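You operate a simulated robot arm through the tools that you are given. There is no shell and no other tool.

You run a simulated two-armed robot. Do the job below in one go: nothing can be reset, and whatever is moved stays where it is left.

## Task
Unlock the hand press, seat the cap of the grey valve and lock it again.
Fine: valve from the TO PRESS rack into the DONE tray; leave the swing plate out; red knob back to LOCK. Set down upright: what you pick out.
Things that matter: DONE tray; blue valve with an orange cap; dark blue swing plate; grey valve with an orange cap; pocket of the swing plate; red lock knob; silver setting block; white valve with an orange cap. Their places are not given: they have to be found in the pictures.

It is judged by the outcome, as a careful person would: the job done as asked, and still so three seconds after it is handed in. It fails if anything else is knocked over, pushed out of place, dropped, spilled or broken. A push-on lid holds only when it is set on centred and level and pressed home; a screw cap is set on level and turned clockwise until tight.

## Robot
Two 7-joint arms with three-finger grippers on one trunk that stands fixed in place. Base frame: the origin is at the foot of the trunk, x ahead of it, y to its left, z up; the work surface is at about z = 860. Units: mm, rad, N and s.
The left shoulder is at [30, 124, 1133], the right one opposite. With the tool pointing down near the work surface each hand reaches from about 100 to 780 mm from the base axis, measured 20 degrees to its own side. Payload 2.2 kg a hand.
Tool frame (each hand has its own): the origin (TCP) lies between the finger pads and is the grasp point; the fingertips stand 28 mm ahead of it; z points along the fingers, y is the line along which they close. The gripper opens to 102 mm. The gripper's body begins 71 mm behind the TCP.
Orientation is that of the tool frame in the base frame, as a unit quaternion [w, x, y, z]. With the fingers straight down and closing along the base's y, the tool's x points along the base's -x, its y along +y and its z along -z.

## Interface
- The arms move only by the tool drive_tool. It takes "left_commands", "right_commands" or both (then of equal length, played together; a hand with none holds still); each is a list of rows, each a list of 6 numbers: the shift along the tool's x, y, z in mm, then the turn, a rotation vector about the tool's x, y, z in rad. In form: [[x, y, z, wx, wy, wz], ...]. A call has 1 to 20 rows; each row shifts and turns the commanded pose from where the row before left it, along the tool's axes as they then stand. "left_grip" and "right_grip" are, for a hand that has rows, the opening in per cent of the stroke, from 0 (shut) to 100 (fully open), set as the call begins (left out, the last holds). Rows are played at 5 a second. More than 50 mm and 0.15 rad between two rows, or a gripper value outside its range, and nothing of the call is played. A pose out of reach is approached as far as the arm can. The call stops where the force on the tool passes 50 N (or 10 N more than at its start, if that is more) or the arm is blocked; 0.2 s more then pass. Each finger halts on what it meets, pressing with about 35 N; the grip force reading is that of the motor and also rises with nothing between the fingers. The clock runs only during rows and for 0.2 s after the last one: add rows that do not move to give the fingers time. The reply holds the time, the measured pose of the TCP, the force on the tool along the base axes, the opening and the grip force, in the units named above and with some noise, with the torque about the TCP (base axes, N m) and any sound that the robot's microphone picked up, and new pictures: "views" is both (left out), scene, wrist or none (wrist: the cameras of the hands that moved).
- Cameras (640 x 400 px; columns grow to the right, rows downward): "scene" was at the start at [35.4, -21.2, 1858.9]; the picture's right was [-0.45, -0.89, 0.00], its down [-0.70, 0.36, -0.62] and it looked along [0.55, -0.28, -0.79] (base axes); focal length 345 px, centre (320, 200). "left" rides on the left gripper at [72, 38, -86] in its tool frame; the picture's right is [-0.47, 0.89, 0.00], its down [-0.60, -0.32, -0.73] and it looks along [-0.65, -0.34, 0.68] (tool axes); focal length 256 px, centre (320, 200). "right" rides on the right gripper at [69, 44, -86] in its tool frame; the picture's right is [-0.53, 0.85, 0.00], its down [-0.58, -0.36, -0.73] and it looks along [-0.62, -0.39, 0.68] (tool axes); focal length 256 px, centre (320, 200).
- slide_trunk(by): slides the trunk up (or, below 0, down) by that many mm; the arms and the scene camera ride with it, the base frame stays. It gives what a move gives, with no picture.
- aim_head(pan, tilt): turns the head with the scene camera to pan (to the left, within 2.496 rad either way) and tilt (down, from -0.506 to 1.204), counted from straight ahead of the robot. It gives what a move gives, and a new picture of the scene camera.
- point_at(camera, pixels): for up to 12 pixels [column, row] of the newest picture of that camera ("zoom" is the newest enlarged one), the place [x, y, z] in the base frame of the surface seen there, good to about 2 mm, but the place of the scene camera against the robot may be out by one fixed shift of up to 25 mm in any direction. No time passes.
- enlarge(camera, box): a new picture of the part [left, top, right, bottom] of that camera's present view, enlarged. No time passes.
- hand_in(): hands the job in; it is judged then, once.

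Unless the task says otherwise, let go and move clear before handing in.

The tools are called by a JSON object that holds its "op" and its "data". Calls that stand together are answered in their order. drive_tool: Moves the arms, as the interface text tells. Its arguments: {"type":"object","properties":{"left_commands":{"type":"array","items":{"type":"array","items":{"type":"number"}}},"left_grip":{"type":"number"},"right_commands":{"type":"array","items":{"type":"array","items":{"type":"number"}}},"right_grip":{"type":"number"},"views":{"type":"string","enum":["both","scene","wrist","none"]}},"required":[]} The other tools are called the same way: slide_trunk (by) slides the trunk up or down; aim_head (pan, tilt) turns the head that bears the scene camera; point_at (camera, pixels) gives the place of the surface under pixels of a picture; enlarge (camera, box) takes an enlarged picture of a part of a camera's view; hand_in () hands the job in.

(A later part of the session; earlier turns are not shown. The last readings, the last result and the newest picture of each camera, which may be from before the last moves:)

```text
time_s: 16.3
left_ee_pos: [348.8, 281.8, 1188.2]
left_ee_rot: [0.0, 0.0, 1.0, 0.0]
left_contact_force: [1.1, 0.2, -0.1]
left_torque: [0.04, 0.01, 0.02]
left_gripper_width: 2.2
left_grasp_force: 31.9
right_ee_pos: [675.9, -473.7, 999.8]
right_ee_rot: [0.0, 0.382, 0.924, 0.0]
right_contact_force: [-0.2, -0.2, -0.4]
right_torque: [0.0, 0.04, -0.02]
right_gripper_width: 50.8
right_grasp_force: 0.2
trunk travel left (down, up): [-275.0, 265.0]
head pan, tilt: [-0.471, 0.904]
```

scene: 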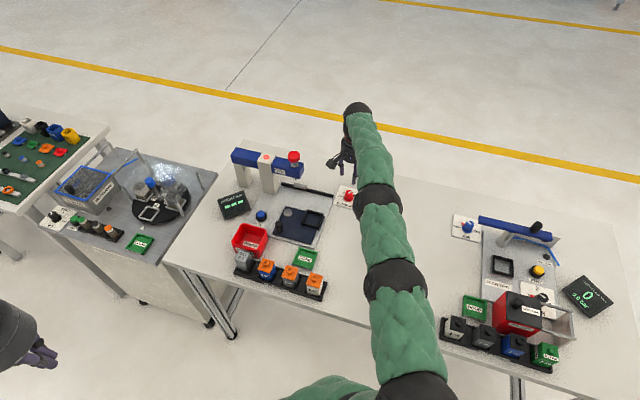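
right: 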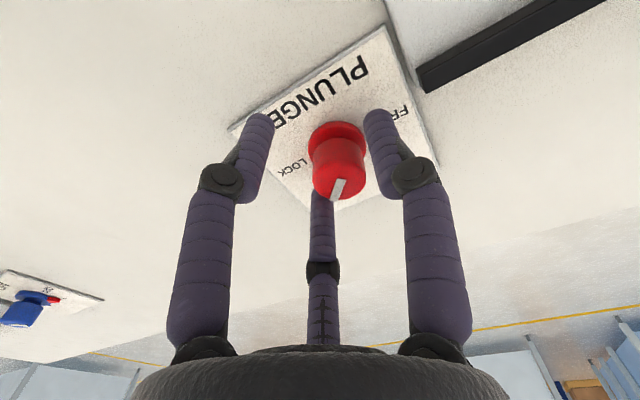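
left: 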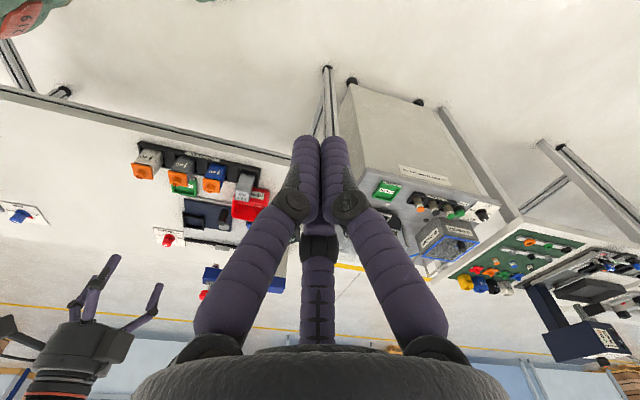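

The commanded pose was clamped, so I re-centre: shift (+10.8,-6.3) over the knob and descend to z≈903.

{"op": "drive_tool", "data": {"right_commands": [[-12.1, 3.2, 0, 0, 0, 0], [0, 0, 24, 0, 0, 0], [0, 0, 24, 0, 0, 0], [0, 0, 24, 0, 0, 0], [0, 0, 24, 0, 0, 0], [0, 0, 0, 0, 0, 0]], "views": "both"}}

```text
time_s: 17.7
left_ee_pos: [349.1, 281.3, 1187.1]
left_ee_rot: [-0.001, 0.0, 1.0, 0.0]
left_contact_force: [-0.7, 0.8, -0.7]
left_torque: [0.0, -0.02, 0.0]
left_gripper_width: 2.1
left_grasp_force: 31.8
right_ee_pos: [686.9, -479.9, 903.1]
right_ee_rot: [0.0, 0.382, 0.924, 0.0]
right_contact_force: [-0.2, 0.8, 0.3]
right_torque: [0.0, -0.02, 0.0]
right_gripper_width: 51.2
right_grasp_force: 0.0
trunk travel left (down, up): [-275.0, 265.0]
head pan, tilt: [-0.471, 0.904]
```

scene: 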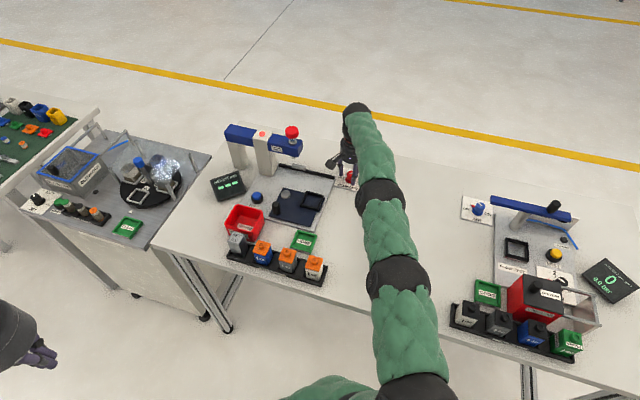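
right: 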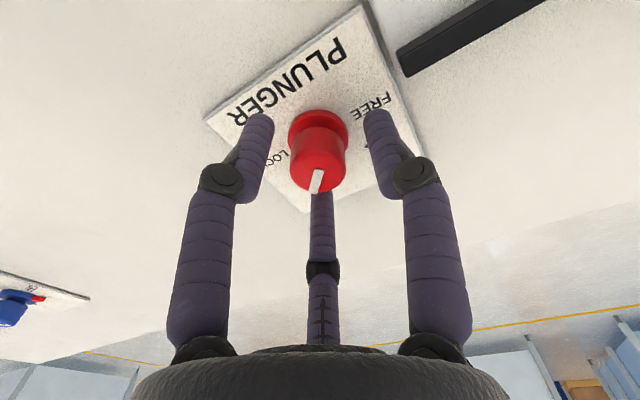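

The knob stands centred between the fingers at column 318. I'll close on it.

{"op": "drive_tool", "data": {"right_commands": [[0, 0, 0, 0, 0, 0], [0, 0, 0, 0, 0, 0], [0, 0, 0, 0, 0, 0]], "right_grip": 0, "views": "wrist"}}

```text
time_s: 18.5
left_ee_pos: [349.8, 282.1, 1188.7]
left_ee_rot: [0.0, 0.0, 1.0, 0.001]
left_contact_force: [0.2, -0.8, 0.5]
left_torque: [-0.02, 0.01, -0.03]
left_gripper_width: 2.1
left_grasp_force: 31.3
right_ee_pos: [686.6, -480.6, 902.5]
right_ee_rot: [-0.001, 0.383, 0.924, 0.0]
right_contact_force: [-5.9, -2.0, -0.4]
right_torque: [-0.04, 0.35, 0.03]
right_gripper_width: 27.6
right_grasp_force: 45.2
trunk travel left (down, up): [-275.0, 265.0]
head pan, tilt: [-0.471, 0.904]
```

right: 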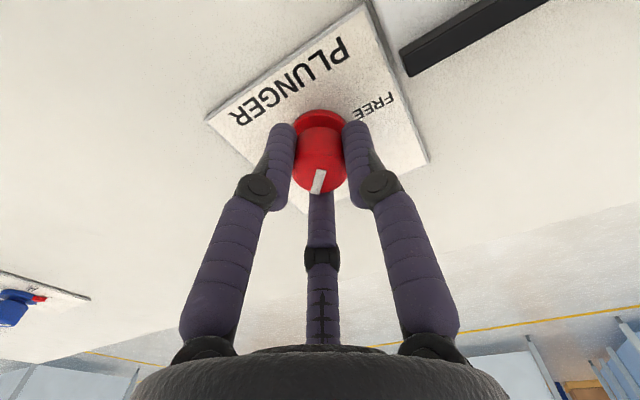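

Gripped at 27.6 mm with small side force. I'll turn +90° (counter-clockwise from above, −z in tool) toward FREE.

{"op": "drive_tool", "data": {"right_commands": [[0, 0, 0, 0, 0, -0.13], [0, 0, 0, 0, 0, -0.13], [0, 0, 0, 0, 0, -0.13], [0, 0, 0, 0, 0, -0.13], [0, 0, 0, 0, 0, -0.13], [0, 0, 0, 0, 0, -0.13], [0, 0, 0, 0, 0, -0.13], [0, 0, 0, 0, 0, -0.13], [0, 0, 0, 0, 0, -0.13], [0, 0, 0, 0, 0, -0.13], [0, 0, 0, 0, 0, -0.13], [0, 0, 0, 0, 0, -0.14], [0, 0, 0, 0, 0, 0]], "views": "both"}}

```text
time_s: 21.3
left_ee_pos: [348.9, 280.4, 1186.8]
left_ee_rot: [0.0, 0.0, 1.0, 0.001]
left_contact_force: [0.2, -0.2, 0.2]
left_torque: [-0.01, -0.01, -0.01]
left_gripper_width: 2.3
left_grasp_force: 30.8
right_ee_pos: [686.2, -481.7, 902.4]
right_ee_rot: [0.0, -0.384, 0.924, 0.002]
right_contact_force: [-13.8, -4.9, -12.9]
right_torque: [-0.28, 0.54, -0.1]
right_gripper_width: 27.7
right_grasp_force: 44.8
trunk travel left (down, up): [-275.0, 265.0]
head pan, tilt: [-0.471, 0.904]
```

scene: 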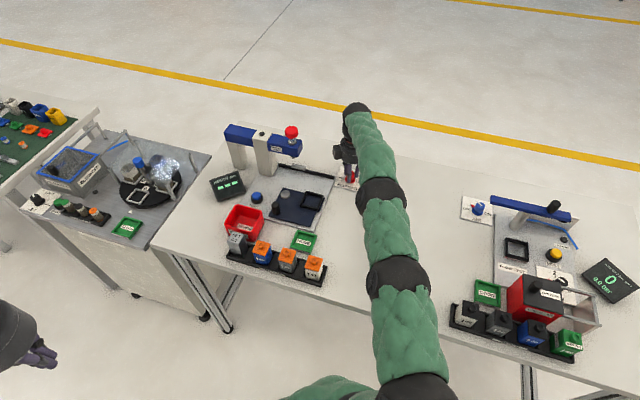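
right: 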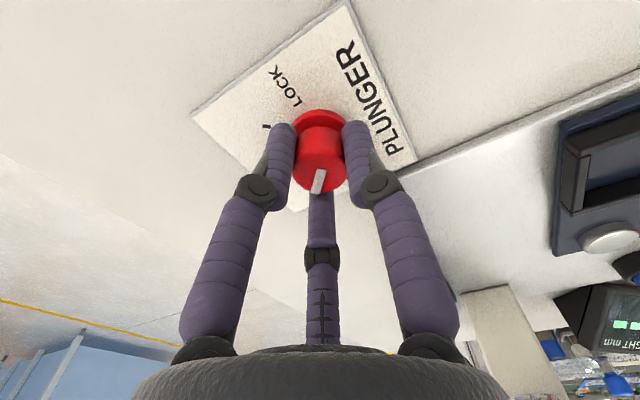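

The knob followed the hand through 90° (white mark still at (318,180) in the hand view, LOCK tick now free). I'll open to 50% and lift to check.

{"op": "drive_tool", "data": {"right_commands": [[0, 0, 0, 0, 0, 0], [0, 0, 0, 0, 0, 0], [0, 0, -40, 0, 0, 0], [0, 0, -40, 0, 0, 0], [0, 0, -40, 0, 0, 0], [0, 0, 0, 0, 0, 0]], "right_grip": 50, "views": "both"}}

{"op": "enlarge", "data": {"camera": "right", "box": [240, 0, 400, 120]}}

```text
time_s: 22.7
left_ee_pos: [350.4, 281.1, 1187.6]
left_ee_rot: [0.001, 0.0, 1.0, 0.0]
left_contact_force: [-0.6, -0.1, -0.2]
left_torque: [-0.01, 0.01, 0.0]
left_gripper_width: 2.2
left_grasp_force: 31.2
right_ee_pos: [687.3, -478.6, 1024.6]
right_ee_rot: [0.0, -0.383, 0.924, 0.001]
right_contact_force: [-0.3, 0.1, 0.2]
right_torque: [0.01, 0.02, -0.02]
right_gripper_width: 51.0
right_grasp_force: 0.1
trunk travel left (down, up): [-275.0, 265.0]
head pan, tilt: [-0.471, 0.904]
```

scene: 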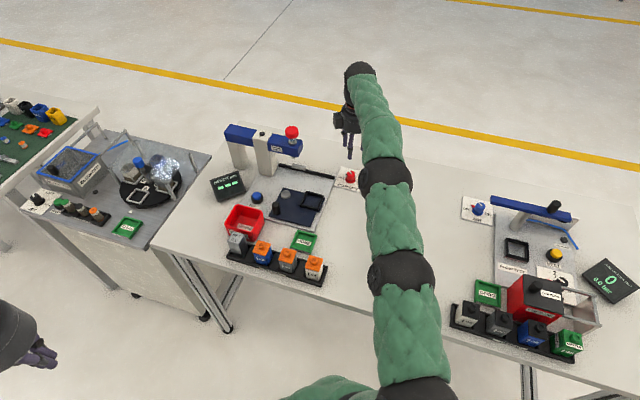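
right: 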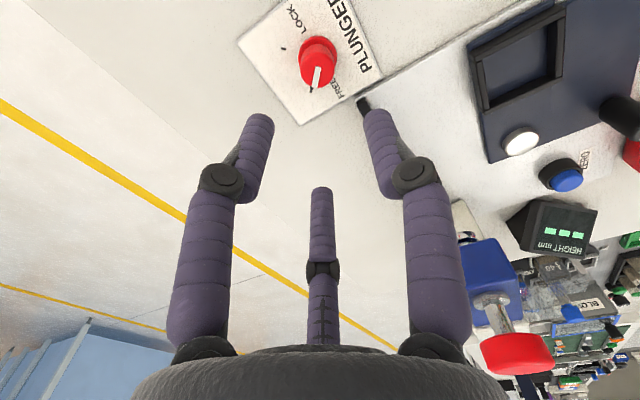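

```text
3.33 times, centred on (320, 60) of right
```

zoom: 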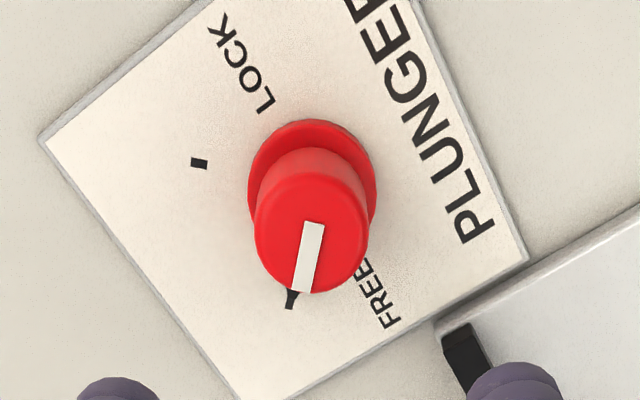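

The pointer now sits on the FREE tick. The plunger's red knob is visible at (515,353), so I'll measure it from here.

{"op": "enlarge", "data": {"camera": "right", "box": [440, 220, 580, 390]}}

{"op": "point_at", "data": {"camera": "right", "pixels": [[485, 355], [515, 355], [548, 345], [515, 340], [515, 370], [495, 305], [492, 285], [475, 250], [480, 275], [520, 140], [556, 75], [490, 80]]}}

```text
2.35 times, centred on (510, 305) of right
```

zoom: 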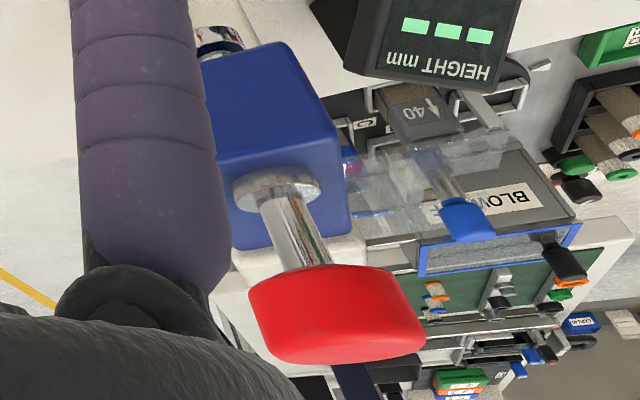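

```text
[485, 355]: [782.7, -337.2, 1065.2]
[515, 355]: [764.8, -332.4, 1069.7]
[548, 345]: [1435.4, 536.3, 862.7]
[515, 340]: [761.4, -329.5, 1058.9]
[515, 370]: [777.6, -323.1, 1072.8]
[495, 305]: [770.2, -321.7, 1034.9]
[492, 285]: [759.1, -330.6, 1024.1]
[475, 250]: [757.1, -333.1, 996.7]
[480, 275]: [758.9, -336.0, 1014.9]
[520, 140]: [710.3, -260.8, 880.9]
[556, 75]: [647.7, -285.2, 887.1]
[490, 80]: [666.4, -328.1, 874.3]
```

Plunger axis ≈ (776,-318), red knob top z≈1074. Now I'll carry the empty hand back over the grey valve at (481,-162), opening to 64%.

{"op": "drive_tool", "data": {"right_commands": [[-9.8, 46.2, 0, 0, 0, 0], [-9.8, 46.2, 0, 0, 0, 0], [-9.8, 46.2, 0, 0, 0, 0], [-9.8, 46.2, 0, 0, 0, 0], [-9.8, 46.2, 0, 0, 0, 0], [-9.8, 46.2, 0, 0, 0, 0], [-9.8, 46.2, 0, 0, 0, 0], [-9.8, 46.2, 0, 0, 0, 0], [0, 0, 0, 0, 0, 0]], "right_grip": 64, "views": "both"}}

{"op": "enlarge", "data": {"camera": "right", "box": [240, 20, 400, 140]}}

```text
time_s: 24.7
left_ee_pos: [351.1, 280.5, 1187.5]
left_ee_rot: [0.0, 0.0, 1.0, 0.0]
left_contact_force: [0.4, 0.8, 0.5]
left_torque: [0.01, 0.0, 0.01]
left_gripper_width: 2.2
left_grasp_force: 31.2
right_ee_pos: [481.7, -162.8, 1021.5]
right_ee_rot: [0.0, -0.383, 0.924, 0.0]
right_contact_force: [-0.1, -0.6, -0.6]
right_torque: [0.03, 0.03, 0.02]
right_gripper_width: 65.4
right_grasp_force: 0.1
trunk travel left (down, up): [-275.0, 265.0]
head pan, tilt: [-0.471, 0.904]
```

scene: 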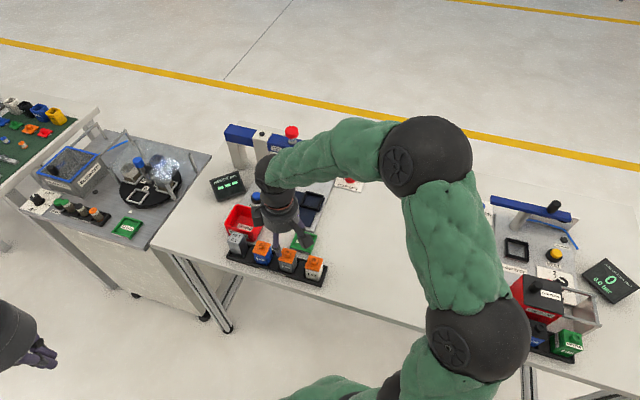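
right: 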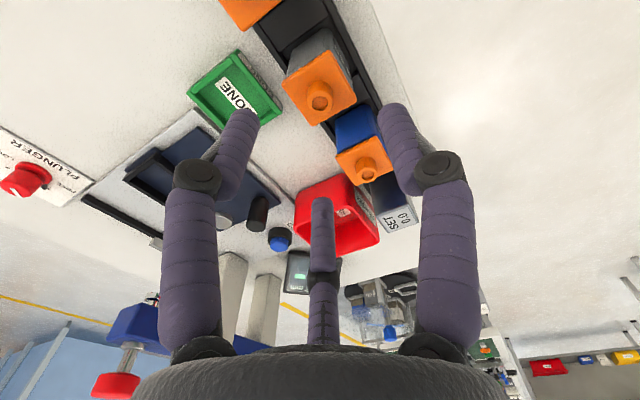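

```text
3.33 times, centred on (320, 80) of right
```

zoom: 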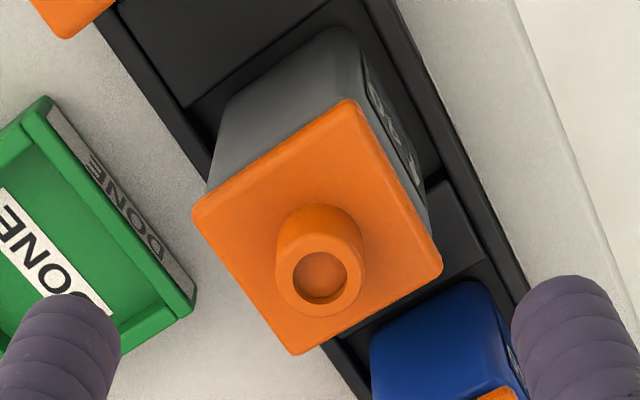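

I'll measure cap corners, rack dividers and walls precisely from this close view.

{"op": "point_at", "data": {"camera": "zoom", "pixels": [[352, 106], [435, 266], [298, 349], [199, 212], [319, 275], [317, 230], [190, 150], [455, 235], [480, 200], [230, 60], [140, 90], [350, 345]]}}

{"op": "point_at", "data": {"camera": "right", "pixels": [[228, 95], [225, 75], [235, 52], [258, 195], [258, 205], [280, 240], [340, 210], [378, 170], [399, 115], [280, 110], [195, 90], [215, 120]]}}

```text
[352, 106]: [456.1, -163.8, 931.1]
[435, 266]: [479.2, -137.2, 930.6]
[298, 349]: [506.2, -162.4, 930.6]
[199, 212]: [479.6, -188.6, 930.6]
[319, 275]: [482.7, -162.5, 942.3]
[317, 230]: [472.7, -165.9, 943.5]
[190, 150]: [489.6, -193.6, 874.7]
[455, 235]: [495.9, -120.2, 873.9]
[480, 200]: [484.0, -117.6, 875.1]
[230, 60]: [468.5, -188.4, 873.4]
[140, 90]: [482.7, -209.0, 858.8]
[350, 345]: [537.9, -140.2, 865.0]
```

```text
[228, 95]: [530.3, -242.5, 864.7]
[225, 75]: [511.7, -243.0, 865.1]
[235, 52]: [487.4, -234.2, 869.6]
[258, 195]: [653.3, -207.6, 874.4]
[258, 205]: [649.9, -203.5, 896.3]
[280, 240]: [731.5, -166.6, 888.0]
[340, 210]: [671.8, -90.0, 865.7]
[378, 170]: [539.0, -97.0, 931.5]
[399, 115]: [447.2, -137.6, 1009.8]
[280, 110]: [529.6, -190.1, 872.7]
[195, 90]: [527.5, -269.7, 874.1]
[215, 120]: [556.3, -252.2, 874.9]
```

Cap centre is (480.7,-163), all rack tops z≈874, recess floor ≈865. I'll descend 115 mm to TCP z≈907 (tips ≈879, straddling the body under the cap).

{"op": "drive_tool", "data": {"right_commands": [[0.5, 0.2, 40, 0, 0, 0], [0, 0, 40, 0, 0, 0], [0, 0, 25, 0, 0, 0], [0, 0, 10, 0, 0, 0], [0, 0, 0, 0, 0, 0]], "views": "both"}}

{"op": "enlarge", "data": {"camera": "right", "box": [220, 60, 420, 240]}}

{"op": "enlarge", "data": {"camera": "scene", "box": [220, 190, 340, 300]}}

```text
time_s: 25.9
left_ee_pos: [350.7, 282.1, 1186.4]
left_ee_rot: [0.0, 0.0, 1.0, 0.0]
left_contact_force: [-0.1, -0.3, -0.2]
left_torque: [0.0, 0.01, 0.03]
left_gripper_width: 2.1
left_grasp_force: 31.0
right_ee_pos: [481.8, -162.8, 908.4]
right_ee_rot: [0.0, -0.383, 0.924, 0.0]
right_contact_force: [-0.1, 0.0, 0.4]
right_torque: [-0.03, -0.03, 0.0]
right_gripper_width: 65.3
right_grasp_force: 0.1
trunk travel left (down, up): [-275.0, 265.0]
head pan, tilt: [-0.471, 0.904]
```

scene: 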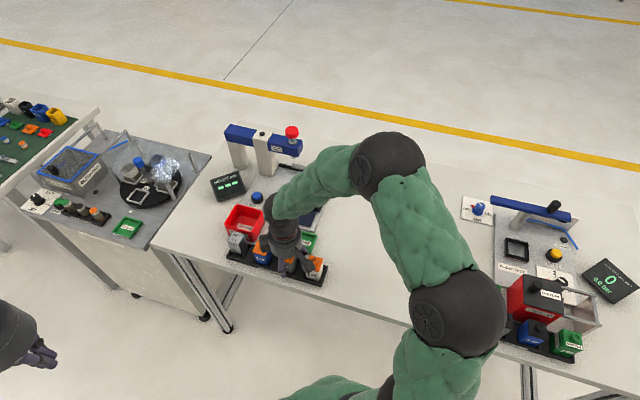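
right: 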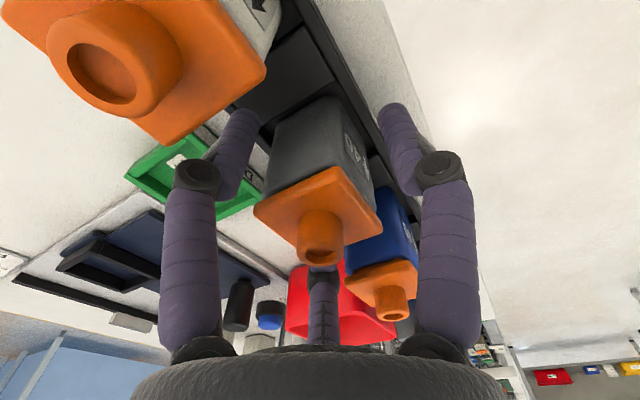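

```text
2.22 times, centred on (320, 150) of right
```

zoom: 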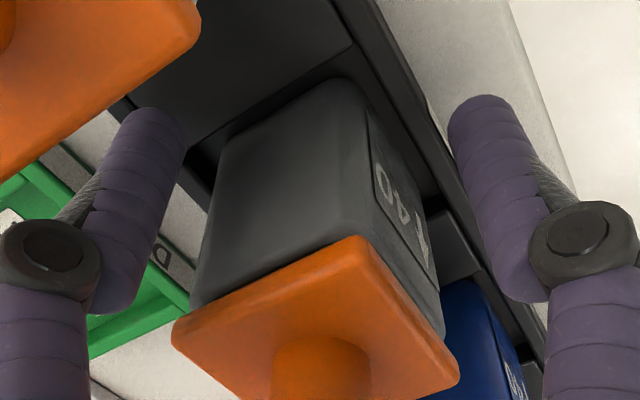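

```text
3.64 times, centred on (280, 245) of scene
```

zoom: 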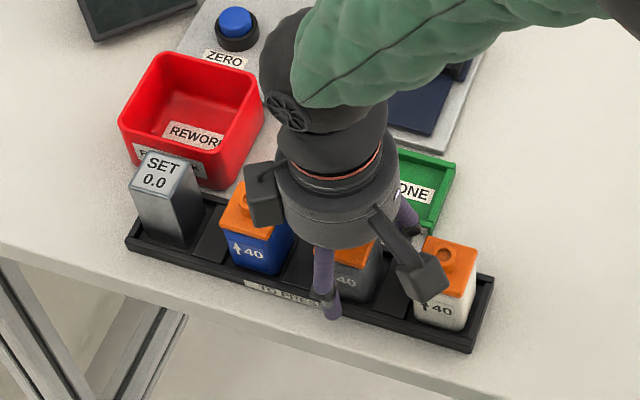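

The fingers straddle the grey body with clearance all round. I'll close to 46% first, then look.

{"op": "drive_tool", "data": {"right_commands": [[0, 0, 0, 0, 0, 0], [0, 0, 0, 0, 0, 0]], "right_grip": 46, "views": "wrist"}}

{"op": "enlarge", "data": {"camera": "right", "box": [220, 60, 420, 240]}}

```text
time_s: 26.5
left_ee_pos: [350.3, 282.4, 1186.6]
left_ee_rot: [-0.001, 0.0, 1.0, 0.0]
left_contact_force: [-0.1, -1.2, 0.4]
left_torque: [0.02, -0.01, 0.02]
left_gripper_width: 2.1
left_grasp_force: 31.4
right_ee_pos: [480.2, -163.8, 908.3]
right_ee_rot: [0.0, -0.382, 0.924, 0.0]
right_contact_force: [-0.3, -0.1, -0.6]
right_torque: [0.03, -0.01, 0.02]
right_gripper_width: 48.1
right_grasp_force: 1.2
trunk travel left (down, up): [-275.0, 265.0]
head pan, tilt: [-0.471, 0.904]
```

right: 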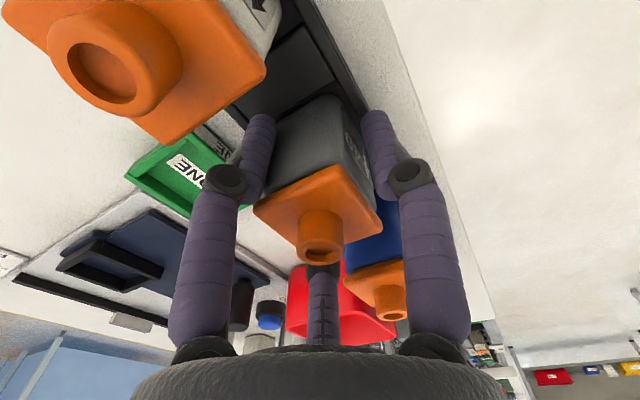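

```text
2.22 times, centred on (320, 150) of right
```

zoom: 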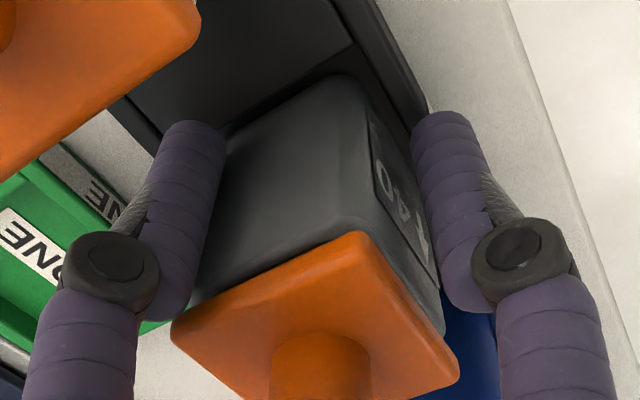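

Finger on the left is nearly touching, right (front) finger has a small gap. I'll close further.

{"op": "drive_tool", "data": {"right_commands": [[0, 0, 0, 0, 0, 0], [0, 0, 0, 0, 0, 0]], "right_grip": 41, "views": "wrist"}}

{"op": "enlarge", "data": {"camera": "right", "box": [220, 60, 420, 240]}}

```text
time_s: 27.1
left_ee_pos: [348.9, 280.8, 1186.5]
left_ee_rot: [0.0, -0.001, 1.0, 0.0]
left_contact_force: [0.6, 0.2, 0.1]
left_torque: [-0.02, -0.01, 0.05]
left_gripper_width: 2.2
left_grasp_force: 30.9
right_ee_pos: [480.0, -163.0, 907.9]
right_ee_rot: [0.0, -0.382, 0.924, 0.0]
right_contact_force: [-1.0, -1.1, -0.8]
right_torque: [-0.03, 0.02, 0.01]
right_gripper_width: 47.5
right_grasp_force: 4.2
trunk travel left (down, up): [-275.0, 265.0]
head pan, tilt: [-0.471, 0.904]
```

right: 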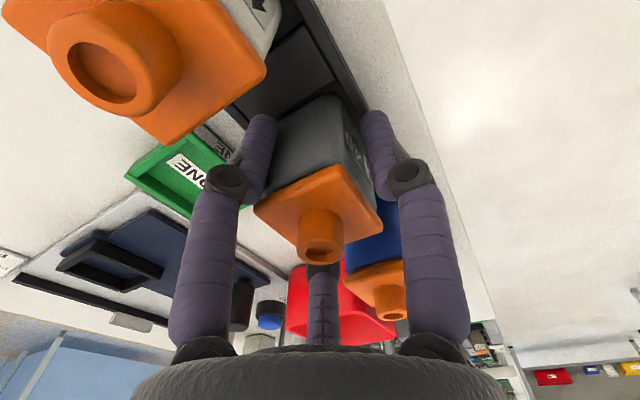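

```text
2.22 times, centred on (320, 150) of right
```

zoom: 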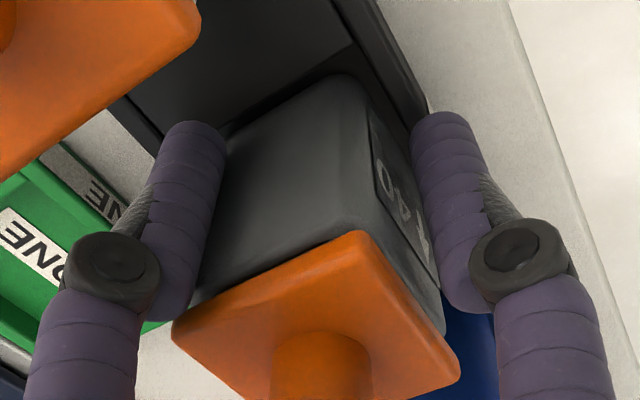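

Fingers stop in step at 47.5 mm with only the two rear ones touching, near the back corners. I'll reopen slightly, shift the hand 8 mm toward the front (tool +y) so they pinch nearer the middle of the side faces, and close again.

{"op": "drive_tool", "data": {"right_commands": [[0, 0, 0, 0, 0, 0], [0, 0, 0, 0, 0, 0], [0, 4, 0, 0, 0, 0], [0, 4, 0, 0, 0, 0], [0, 0, 0, 0, 0, 0]], "right_grip": 54, "views": "none"}}

{"op": "drive_tool", "data": {"right_commands": [[0, 0, 0, 0, 0, 0], [0, 0, 0, 0, 0, 0], [0, 0, 0, 0, 0, 0]], "right_grip": 30, "views": "both"}}

{"op": "enlarge", "data": {"camera": "right", "box": [220, 60, 420, 240]}}

```text
time_s: 28.3
left_ee_pos: [350.4, 281.3, 1187.7]
left_ee_rot: [-0.001, 0.001, 1.0, 0.0]
left_contact_force: [0.5, 0.8, 0.6]
left_torque: [0.01, 0.02, 0.01]
left_gripper_width: 1.9
left_grasp_force: 31.6
right_ee_pos: [474.4, -158.5, 907.9]
right_ee_rot: [-0.001, -0.383, 0.924, -0.001]
right_contact_force: [-0.1, 0.6, -0.3]
right_torque: [-0.01, -0.02, 0.02]
right_gripper_width: 54.9
right_grasp_force: 0.0
trunk travel left (down, up): [-275.0, 265.0]
head pan, tilt: [-0.471, 0.904]
```

```text
time_s: 29.1
left_ee_pos: [349.9, 281.3, 1187.4]
left_ee_rot: [0.0, 0.0, 1.0, -0.001]
left_contact_force: [0.2, -1.0, 0.0]
left_torque: [0.01, -0.01, -0.02]
left_gripper_width: 2.2
left_grasp_force: 31.9
right_ee_pos: [475.7, -157.6, 908.9]
right_ee_rot: [0.0, -0.383, 0.924, 0.001]
right_contact_force: [0.9, 0.9, 0.4]
right_torque: [0.08, -0.06, 0.01]
right_gripper_width: 47.1
right_grasp_force: 12.6
trunk travel left (down, up): [-275.0, 265.0]
head pan, tilt: [-0.471, 0.904]
```

scene: 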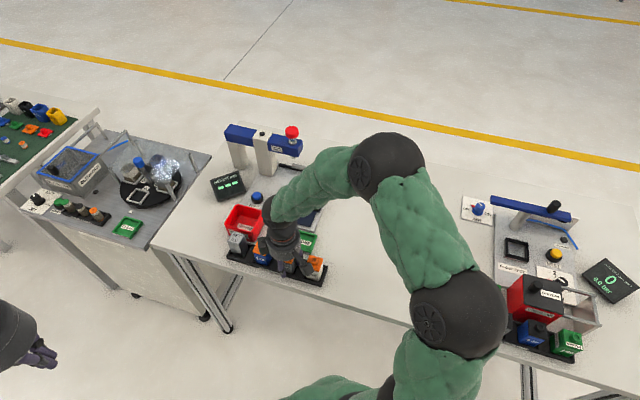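
right: 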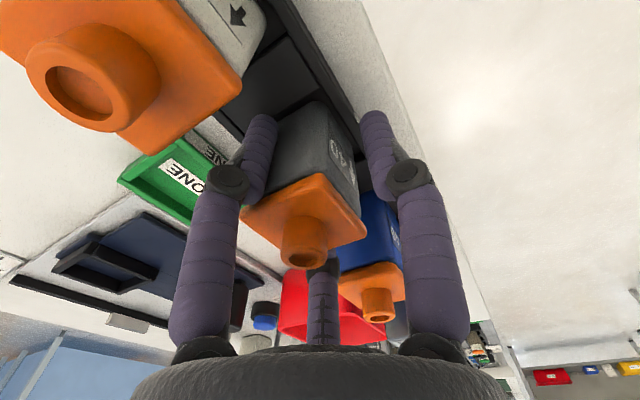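

```text
2.22 times, centred on (320, 150) of right
```

zoom: 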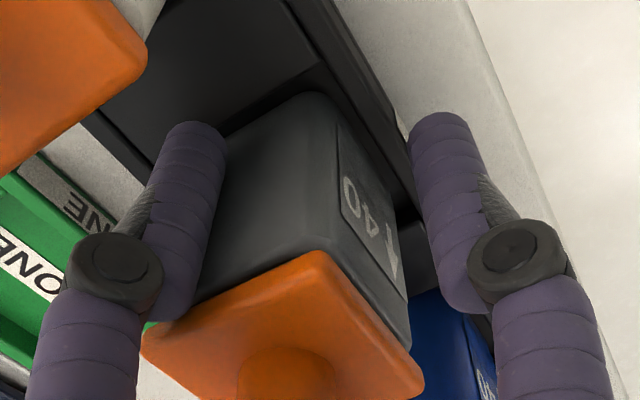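

The pinch now holds at 47.1 mm on the body's side faces. I'll firm the grip and lift 30 mm slowly, checking the cap stays on the body.

{"op": "drive_tool", "data": {"right_commands": [[0, 0, 0, 0, 0, 0], [0, 0, 0, 0, 0, 0], [0, 0, -6, 0, 0, 0], [0, 0, -12, 0, 0, 0], [0, 0, -12, 0, 0, 0], [0, 0, 0, 0, 0, 0]], "right_grip": 5, "views": "both"}}

{"op": "enlarge", "data": {"camera": "right", "box": [220, 60, 420, 240]}}

{"op": "enlarge", "data": {"camera": "scene", "box": [220, 190, 340, 300]}}

```text
time_s: 30.5
left_ee_pos: [348.5, 282.0, 1187.6]
left_ee_rot: [0.0, 0.0, 1.0, 0.0]
left_contact_force: [-0.3, -0.3, -0.5]
left_torque: [-0.02, -0.03, 0.02]
left_gripper_width: 1.9
left_grasp_force: 31.4
right_ee_pos: [474.3, -157.9, 939.4]
right_ee_rot: [0.0, -0.383, 0.924, 0.0]
right_contact_force: [-0.2, 0.8, -1.6]
right_torque: [-0.02, 0.02, -0.02]
right_gripper_width: 46.7
right_grasp_force: 31.0
trunk travel left (down, up): [-275.0, 265.0]
head pan, tilt: [-0.471, 0.904]
```

scene: 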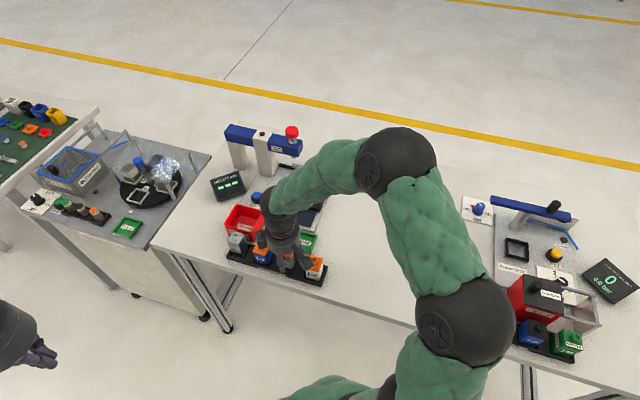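
right: 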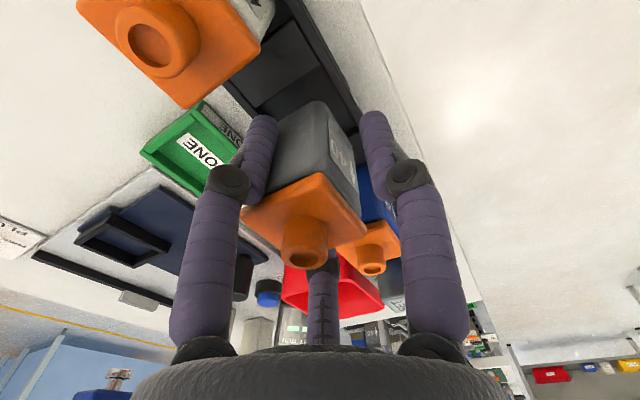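

```text
2.22 times, centred on (320, 150) of right
```

zoom: 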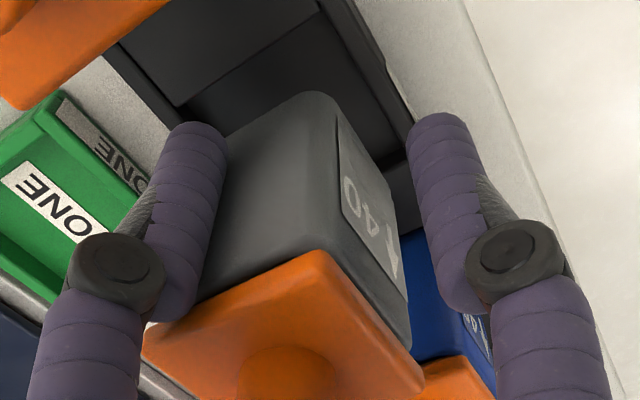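

```text
3.64 times, centred on (280, 245) of scene
```

zoom: 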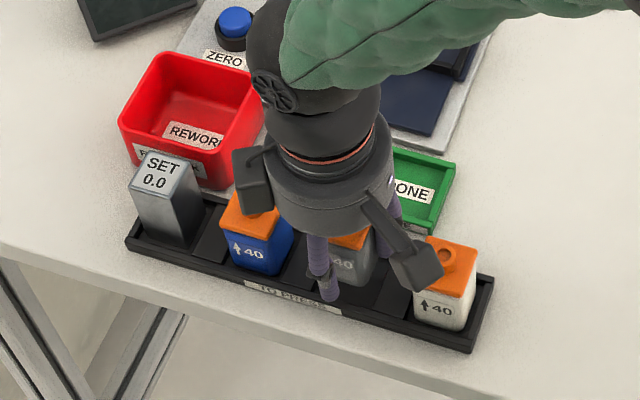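

The valve lifted cleanly with the cap riding on it, hand-relative pose unchanged. I'll raise 70 mm and carry it over the pocket (TCP target ≈(644.4,-314.1), since the valve sits ~8 mm behind the TCP).

{"op": "drive_tool", "data": {"right_commands": [[0, 0, -35, 0, 0, 0], [0, 0, -35, 0, 0, 0], [-1.6, -38.3, 0, 0, 0, 0], [-1.6, -38.3, 0, 0, 0, 0], [-1.6, -38.3, 0, 0, 0, 0], [-1.6, -38.3, 0, 0, 0, 0], [-1.6, -38.3, 0, 0, 0, 0], [-1.5, -38.5, 0, 0, 0, 0], [0, 0, 0, 0, 0, 0]], "views": "both"}}

{"op": "enlarge", "data": {"camera": "right", "box": [200, 0, 440, 180]}}

```text
time_s: 32.5
left_ee_pos: [348.8, 282.4, 1188.3]
left_ee_rot: [0.0, 0.0, 1.0, 0.0]
left_contact_force: [-0.5, 0.2, -0.4]
left_torque: [-0.02, -0.01, 0.01]
left_gripper_width: 2.1
left_grasp_force: 31.9
right_ee_pos: [641.8, -313.4, 1009.3]
right_ee_rot: [0.0, -0.383, 0.924, 0.0]
right_contact_force: [-0.3, 0.0, -0.6]
right_torque: [0.0, -0.04, -0.01]
right_gripper_width: 46.9
right_grasp_force: 31.6
trunk travel left (down, up): [-275.0, 265.0]
head pan, tilt: [-0.471, 0.904]
```

scene: 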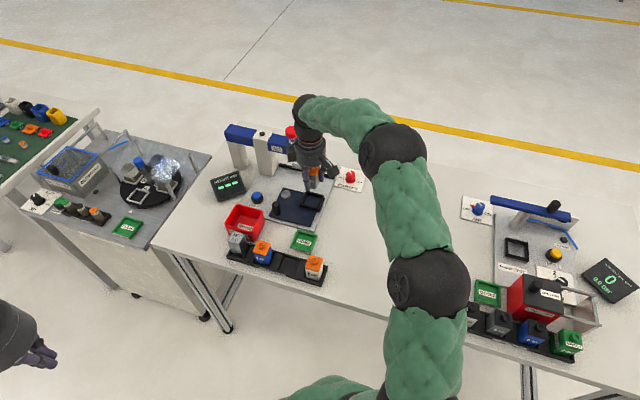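
right: 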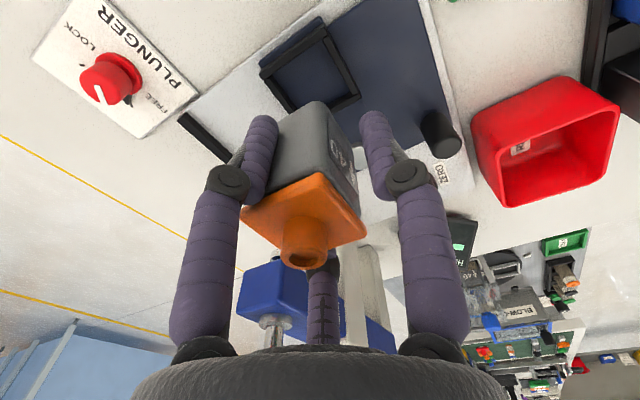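

```text
2.22 times, centred on (320, 90) of right
```

zoom: 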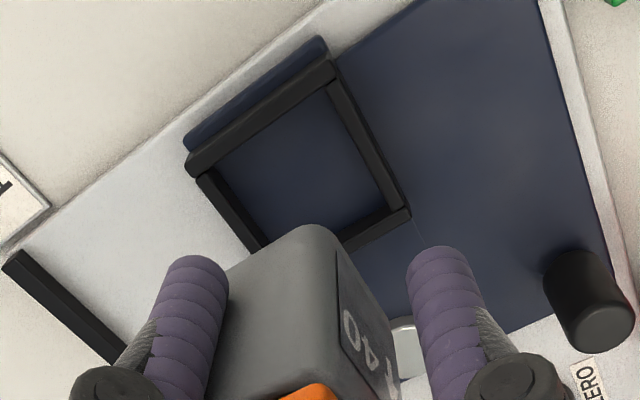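

The pocket is visible behind the held valve. I'll measure its walls again, and the valve's underside edge and cap for the offset.

{"op": "point_at", "data": {"camera": "zoom", "pixels": [[333, 72], [190, 170], [408, 208], [250, 245], [260, 130], [262, 138], [370, 150], [362, 154], [225, 210], [235, 205], [370, 225], [365, 218]]}}

{"op": "point_at", "data": {"camera": "right", "pixels": [[315, 177], [362, 235], [295, 266], [246, 212], [303, 257], [305, 235], [312, 108], [290, 125], [345, 150], [430, 125], [440, 140], [445, 150]]}}

```text
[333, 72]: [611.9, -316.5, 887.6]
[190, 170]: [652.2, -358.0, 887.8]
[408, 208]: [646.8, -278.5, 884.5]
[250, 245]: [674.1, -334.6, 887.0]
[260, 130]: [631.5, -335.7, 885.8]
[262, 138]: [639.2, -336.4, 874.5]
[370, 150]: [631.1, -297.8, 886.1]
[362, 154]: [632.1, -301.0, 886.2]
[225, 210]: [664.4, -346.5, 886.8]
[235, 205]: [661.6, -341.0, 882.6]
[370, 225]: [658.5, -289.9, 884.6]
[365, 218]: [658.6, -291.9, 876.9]
```

```text
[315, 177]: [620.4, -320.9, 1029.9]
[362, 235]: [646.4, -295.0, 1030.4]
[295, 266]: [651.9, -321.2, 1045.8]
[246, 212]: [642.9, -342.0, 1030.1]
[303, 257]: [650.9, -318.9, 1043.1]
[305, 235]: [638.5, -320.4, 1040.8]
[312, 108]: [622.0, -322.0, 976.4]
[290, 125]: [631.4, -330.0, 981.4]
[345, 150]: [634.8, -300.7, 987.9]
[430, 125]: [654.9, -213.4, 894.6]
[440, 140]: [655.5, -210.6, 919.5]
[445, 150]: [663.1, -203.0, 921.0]
```

The pocket centre again comes out at (650.1,-318.8), but the held cap measures centred near (645.5,-319.5). I'll take a settled reading before correcting.

{"op": "drive_tool", "data": {"right_commands": [[0, 0, 0, 0, 0, 0], [0, 0, 0, 0, 0, 0], [0, 0, 0, 0, 0, 0]], "views": "wrist"}}

{"op": "enlarge", "data": {"camera": "right", "box": [235, 90, 375, 280]}}

```text
time_s: 33.3
left_ee_pos: [350.1, 283.1, 1188.0]
left_ee_rot: [0.001, 0.0, 1.0, 0.0]
left_contact_force: [0.3, 0.1, 0.3]
left_torque: [0.0, -0.01, 0.0]
left_gripper_width: 1.9
left_grasp_force: 31.5
right_ee_pos: [642.9, -312.3, 1009.2]
right_ee_rot: [0.0, -0.383, 0.924, 0.001]
right_contact_force: [0.3, 0.5, -1.0]
right_torque: [-0.02, 0.07, -0.01]
right_gripper_width: 47.0
right_grasp_force: 30.6
trunk travel left (down, up): [-275.0, 265.0]
head pan, tilt: [-0.471, 0.904]
```

right: 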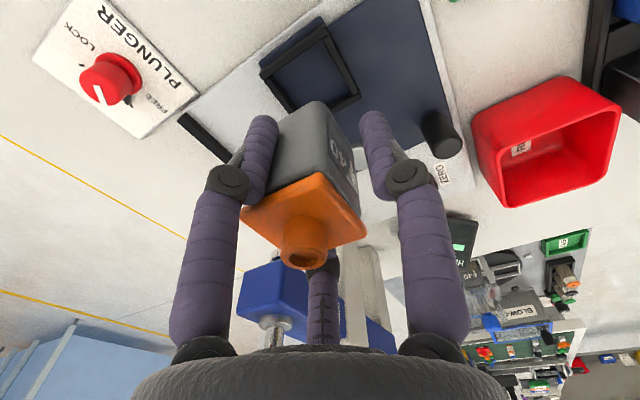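

```text
2.11 times, centred on (305, 185) of right
```

zoom: 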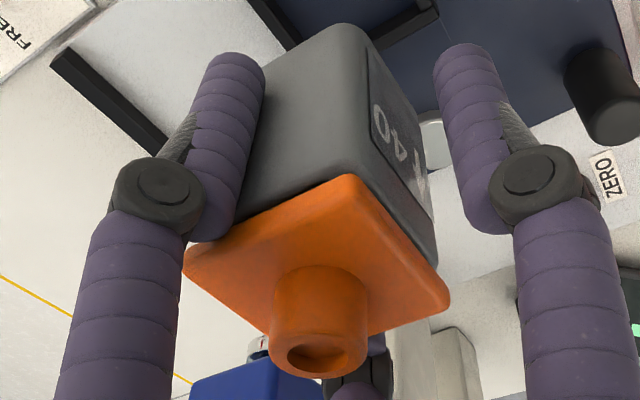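

{"op": "point_at", "data": {"camera": "zoom", "pixels": [[343, 182], [444, 298], [192, 265], [430, 310], [345, 340], [290, 345], [360, 345], [320, 372], [322, 342], [355, 40], [430, 250], [262, 130]]}}

{"op": "point_at", "data": {"camera": "zoom", "pixels": [[320, 350], [320, 360], [300, 358], [345, 358], [350, 60], [350, 100], [300, 150], [400, 120], [410, 200], [270, 180], [330, 250], [400, 290]]}}

```text
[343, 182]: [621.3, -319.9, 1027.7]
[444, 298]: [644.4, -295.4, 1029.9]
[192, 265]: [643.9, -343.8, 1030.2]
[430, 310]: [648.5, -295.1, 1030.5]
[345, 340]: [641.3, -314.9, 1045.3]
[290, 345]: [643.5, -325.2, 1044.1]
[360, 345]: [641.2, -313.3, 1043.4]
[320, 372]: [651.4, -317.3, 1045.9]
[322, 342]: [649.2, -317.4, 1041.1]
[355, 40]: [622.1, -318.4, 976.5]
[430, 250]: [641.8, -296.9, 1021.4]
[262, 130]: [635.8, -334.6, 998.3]
```

```text
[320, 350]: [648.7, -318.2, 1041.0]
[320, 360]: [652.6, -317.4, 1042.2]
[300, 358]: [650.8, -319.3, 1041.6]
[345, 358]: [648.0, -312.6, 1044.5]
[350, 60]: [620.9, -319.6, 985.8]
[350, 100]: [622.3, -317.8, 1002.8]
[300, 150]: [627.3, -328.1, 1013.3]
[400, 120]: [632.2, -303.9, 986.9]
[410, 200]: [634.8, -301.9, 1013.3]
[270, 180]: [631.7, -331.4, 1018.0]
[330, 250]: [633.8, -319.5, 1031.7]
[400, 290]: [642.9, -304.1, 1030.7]
```

The held valve's centre is about (646.5,-318.7) combining grip symmetry and camera, so I'll shift +3.6 mm in x and lower 68 mm to just above the frame, then check.

{"op": "drive_tool", "data": {"right_commands": [[-2.5, -2.5, 18, 0, 0, 0], [0, 0, 25, 0, 0, 0], [0, 0, 25, 0, 0, 0], [0, 0, 0, 0, 0, 0], [0, 0, 0, 0, 0, 0]], "views": "both"}}

{"op": "enlarge", "data": {"camera": "right", "box": [220, 60, 420, 240]}}

{"op": "enlarge", "data": {"camera": "scene", "box": [260, 140, 370, 240]}}

```text
time_s: 34.5
left_ee_pos: [350.7, 281.9, 1186.5]
left_ee_rot: [0.0, -0.001, 1.0, 0.0]
left_contact_force: [1.7, 0.4, 0.1]
left_torque: [0.0, 0.03, 0.01]
left_gripper_width: 2.2
left_grasp_force: 31.0
right_ee_pos: [647.8, -314.9, 939.7]
right_ee_rot: [-0.001, -0.382, 0.924, -0.001]
right_contact_force: [-0.2, -0.6, -0.8]
right_torque: [-0.01, -0.01, -0.01]
right_gripper_width: 46.6
right_grasp_force: 30.6
trunk travel left (down, up): [-275.0, 265.0]
head pan, tilt: [-0.471, 0.904]
```

scene: 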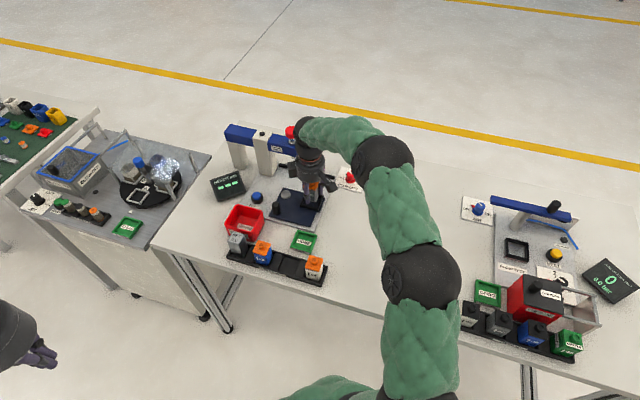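
right: 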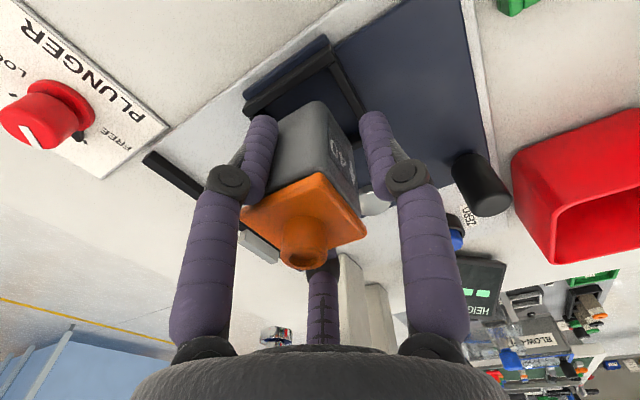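

```text
2.22 times, centred on (320, 150) of right
```

zoom: 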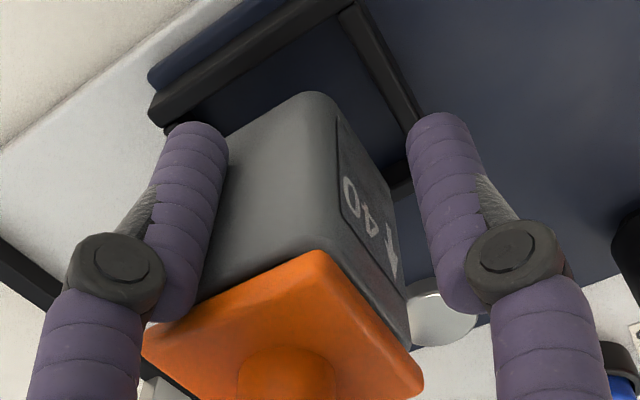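

```text
4.00 times, centred on (315, 190) of scene
```

zoom: 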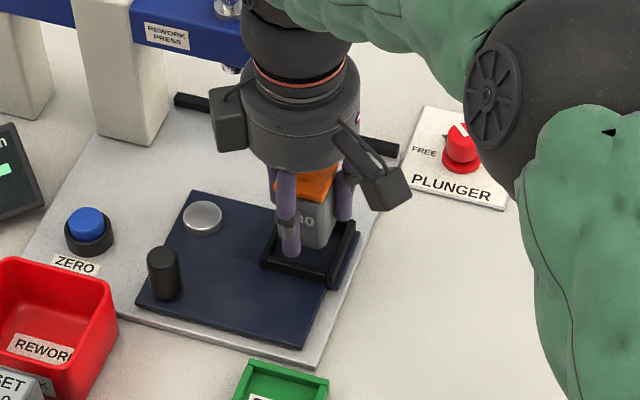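

Now the valve bottom is just above the frame. I'll measure the body's lower edges against the frame's inner walls.

{"op": "enlarge", "data": {"camera": "right", "box": [220, 60, 420, 240]}}

{"op": "point_at", "data": {"camera": "zoom", "pixels": [[312, 100], [290, 112], [250, 140], [335, 110], [350, 140], [375, 180], [250, 60], [258, 75], [375, 60], [362, 65], [200, 118], [390, 165]]}}

{"op": "point_at", "data": {"camera": "zoom", "pixels": [[280, 150], [260, 180], [240, 200], [355, 200], [370, 230], [390, 290], [315, 258], [150, 330], [415, 385], [400, 380], [200, 345], [320, 300]]}}

```text
2.22 times, centred on (320, 150) of right
```

zoom: 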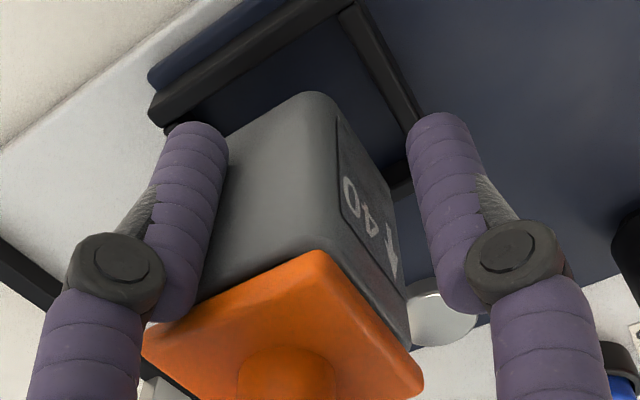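

```text
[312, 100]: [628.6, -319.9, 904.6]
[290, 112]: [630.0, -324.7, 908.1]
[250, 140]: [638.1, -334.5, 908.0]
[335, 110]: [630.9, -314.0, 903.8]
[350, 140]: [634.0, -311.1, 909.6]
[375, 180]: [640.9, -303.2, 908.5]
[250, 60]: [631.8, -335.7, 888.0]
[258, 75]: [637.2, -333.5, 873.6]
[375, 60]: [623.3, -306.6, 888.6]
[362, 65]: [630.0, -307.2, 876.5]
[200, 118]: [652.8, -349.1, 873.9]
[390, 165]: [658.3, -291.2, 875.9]
```

```text
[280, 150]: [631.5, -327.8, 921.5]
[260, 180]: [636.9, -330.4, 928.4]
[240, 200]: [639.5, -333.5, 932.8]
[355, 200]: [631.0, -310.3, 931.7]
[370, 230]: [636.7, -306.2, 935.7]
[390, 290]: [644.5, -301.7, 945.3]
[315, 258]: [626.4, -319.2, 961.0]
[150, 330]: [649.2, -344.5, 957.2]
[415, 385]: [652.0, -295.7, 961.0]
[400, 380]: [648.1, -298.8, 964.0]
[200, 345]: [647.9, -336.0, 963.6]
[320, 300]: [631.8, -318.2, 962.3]
```

Gaps to the frame's inner walls are ~6.3 and ~6.5 mm, so it's centred within about 1 mm. I'll lower 18 mm and watch the force.

{"op": "drive_tool", "data": {"right_commands": [[0, 0, 8, 0, 0, 0], [0, 0, 6, 0, 0, 0], [0, 0, 4, 0, 0, 0], [0, 0, 0, 0, 0, 0]], "views": "wrist"}}

{"op": "enlarge", "data": {"camera": "scene", "box": [280, 160, 350, 225]}}

```text
time_s: 35.5
left_ee_pos: [349.9, 282.4, 1186.5]
left_ee_rot: [0.0, 0.0, 1.0, 0.0]
left_contact_force: [-1.1, -0.3, 0.2]
left_torque: [0.01, -0.02, -0.02]
left_gripper_width: 2.1
left_grasp_force: 31.3
right_ee_pos: [648.0, -314.6, 921.8]
right_ee_rot: [-0.001, -0.383, 0.924, 0.0]
right_contact_force: [-0.4, 0.3, -0.7]
right_torque: [-0.01, -0.01, 0.02]
right_gripper_width: 46.2
right_grasp_force: 31.0
trunk travel left (down, up): [-275.0, 265.0]
head pan, tilt: [-0.471, 0.904]
```

right: 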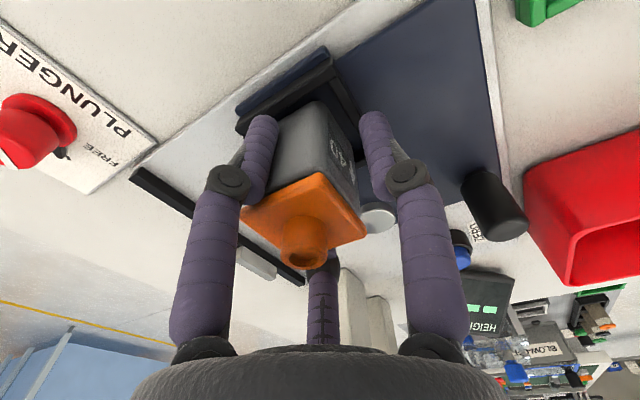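

```text
6.15 times, centred on (315, 192) of scene
```

zoom: 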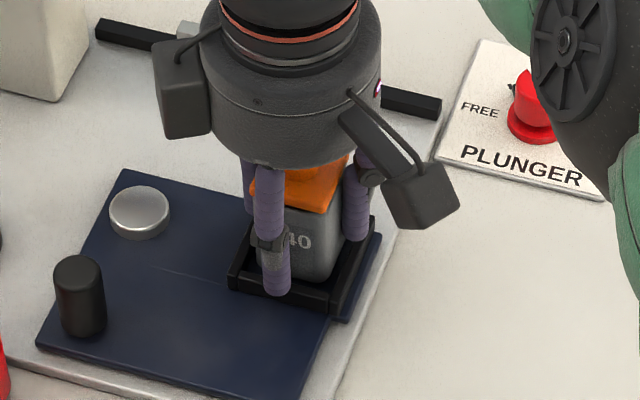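

No contact yet at TCP z 921.8. I'll lower in small steps.

{"op": "drive_tool", "data": {"right_commands": [[0, 0, 1.5, 0, 0, 0], [0, 0, 1, 0, 0, 0], [0, 0, 0, 0, 0, 0]], "views": "none"}}

{"op": "drive_tool", "data": {"right_commands": [[0, 0, 1, 0, 0, 0], [0, 0, 0, 0, 0, 0]], "views": "none"}}

```text
time_s: 36.3
left_ee_pos: [350.0, 280.5, 1187.2]
left_ee_rot: [0.0, -0.001, 1.0, 0.0]
left_contact_force: [0.6, 0.1, -0.3]
left_torque: [-0.02, 0.01, 0.0]
left_gripper_width: 2.2
left_grasp_force: 31.1
right_ee_pos: [648.2, -314.9, 919.5]
right_ee_rot: [0.001, -0.383, 0.924, 0.001]
right_contact_force: [-0.8, -0.5, -0.3]
right_torque: [0.03, -0.01, 0.01]
right_gripper_width: 47.0
right_grasp_force: 31.0
trunk travel left (down, up): [-275.0, 265.0]
head pan, tilt: [-0.471, 0.904]
```

```text
time_s: 36.9
left_ee_pos: [349.9, 281.1, 1187.4]
left_ee_rot: [0.0, 0.001, 1.0, 0.0]
left_contact_force: [0.9, 0.1, -0.3]
left_torque: [0.01, 0.01, 0.01]
left_gripper_width: 2.3
left_grasp_force: 31.6
right_ee_pos: [647.3, -314.4, 918.6]
right_ee_rot: [0.0, -0.383, 0.924, 0.0]
right_contact_force: [-0.4, -0.5, 0.2]
right_torque: [0.04, -0.03, 0.05]
right_gripper_width: 46.9
right_grasp_force: 31.3
trunk travel left (down, up): [-275.0, 265.0]
head pan, tilt: [-0.471, 0.904]
```

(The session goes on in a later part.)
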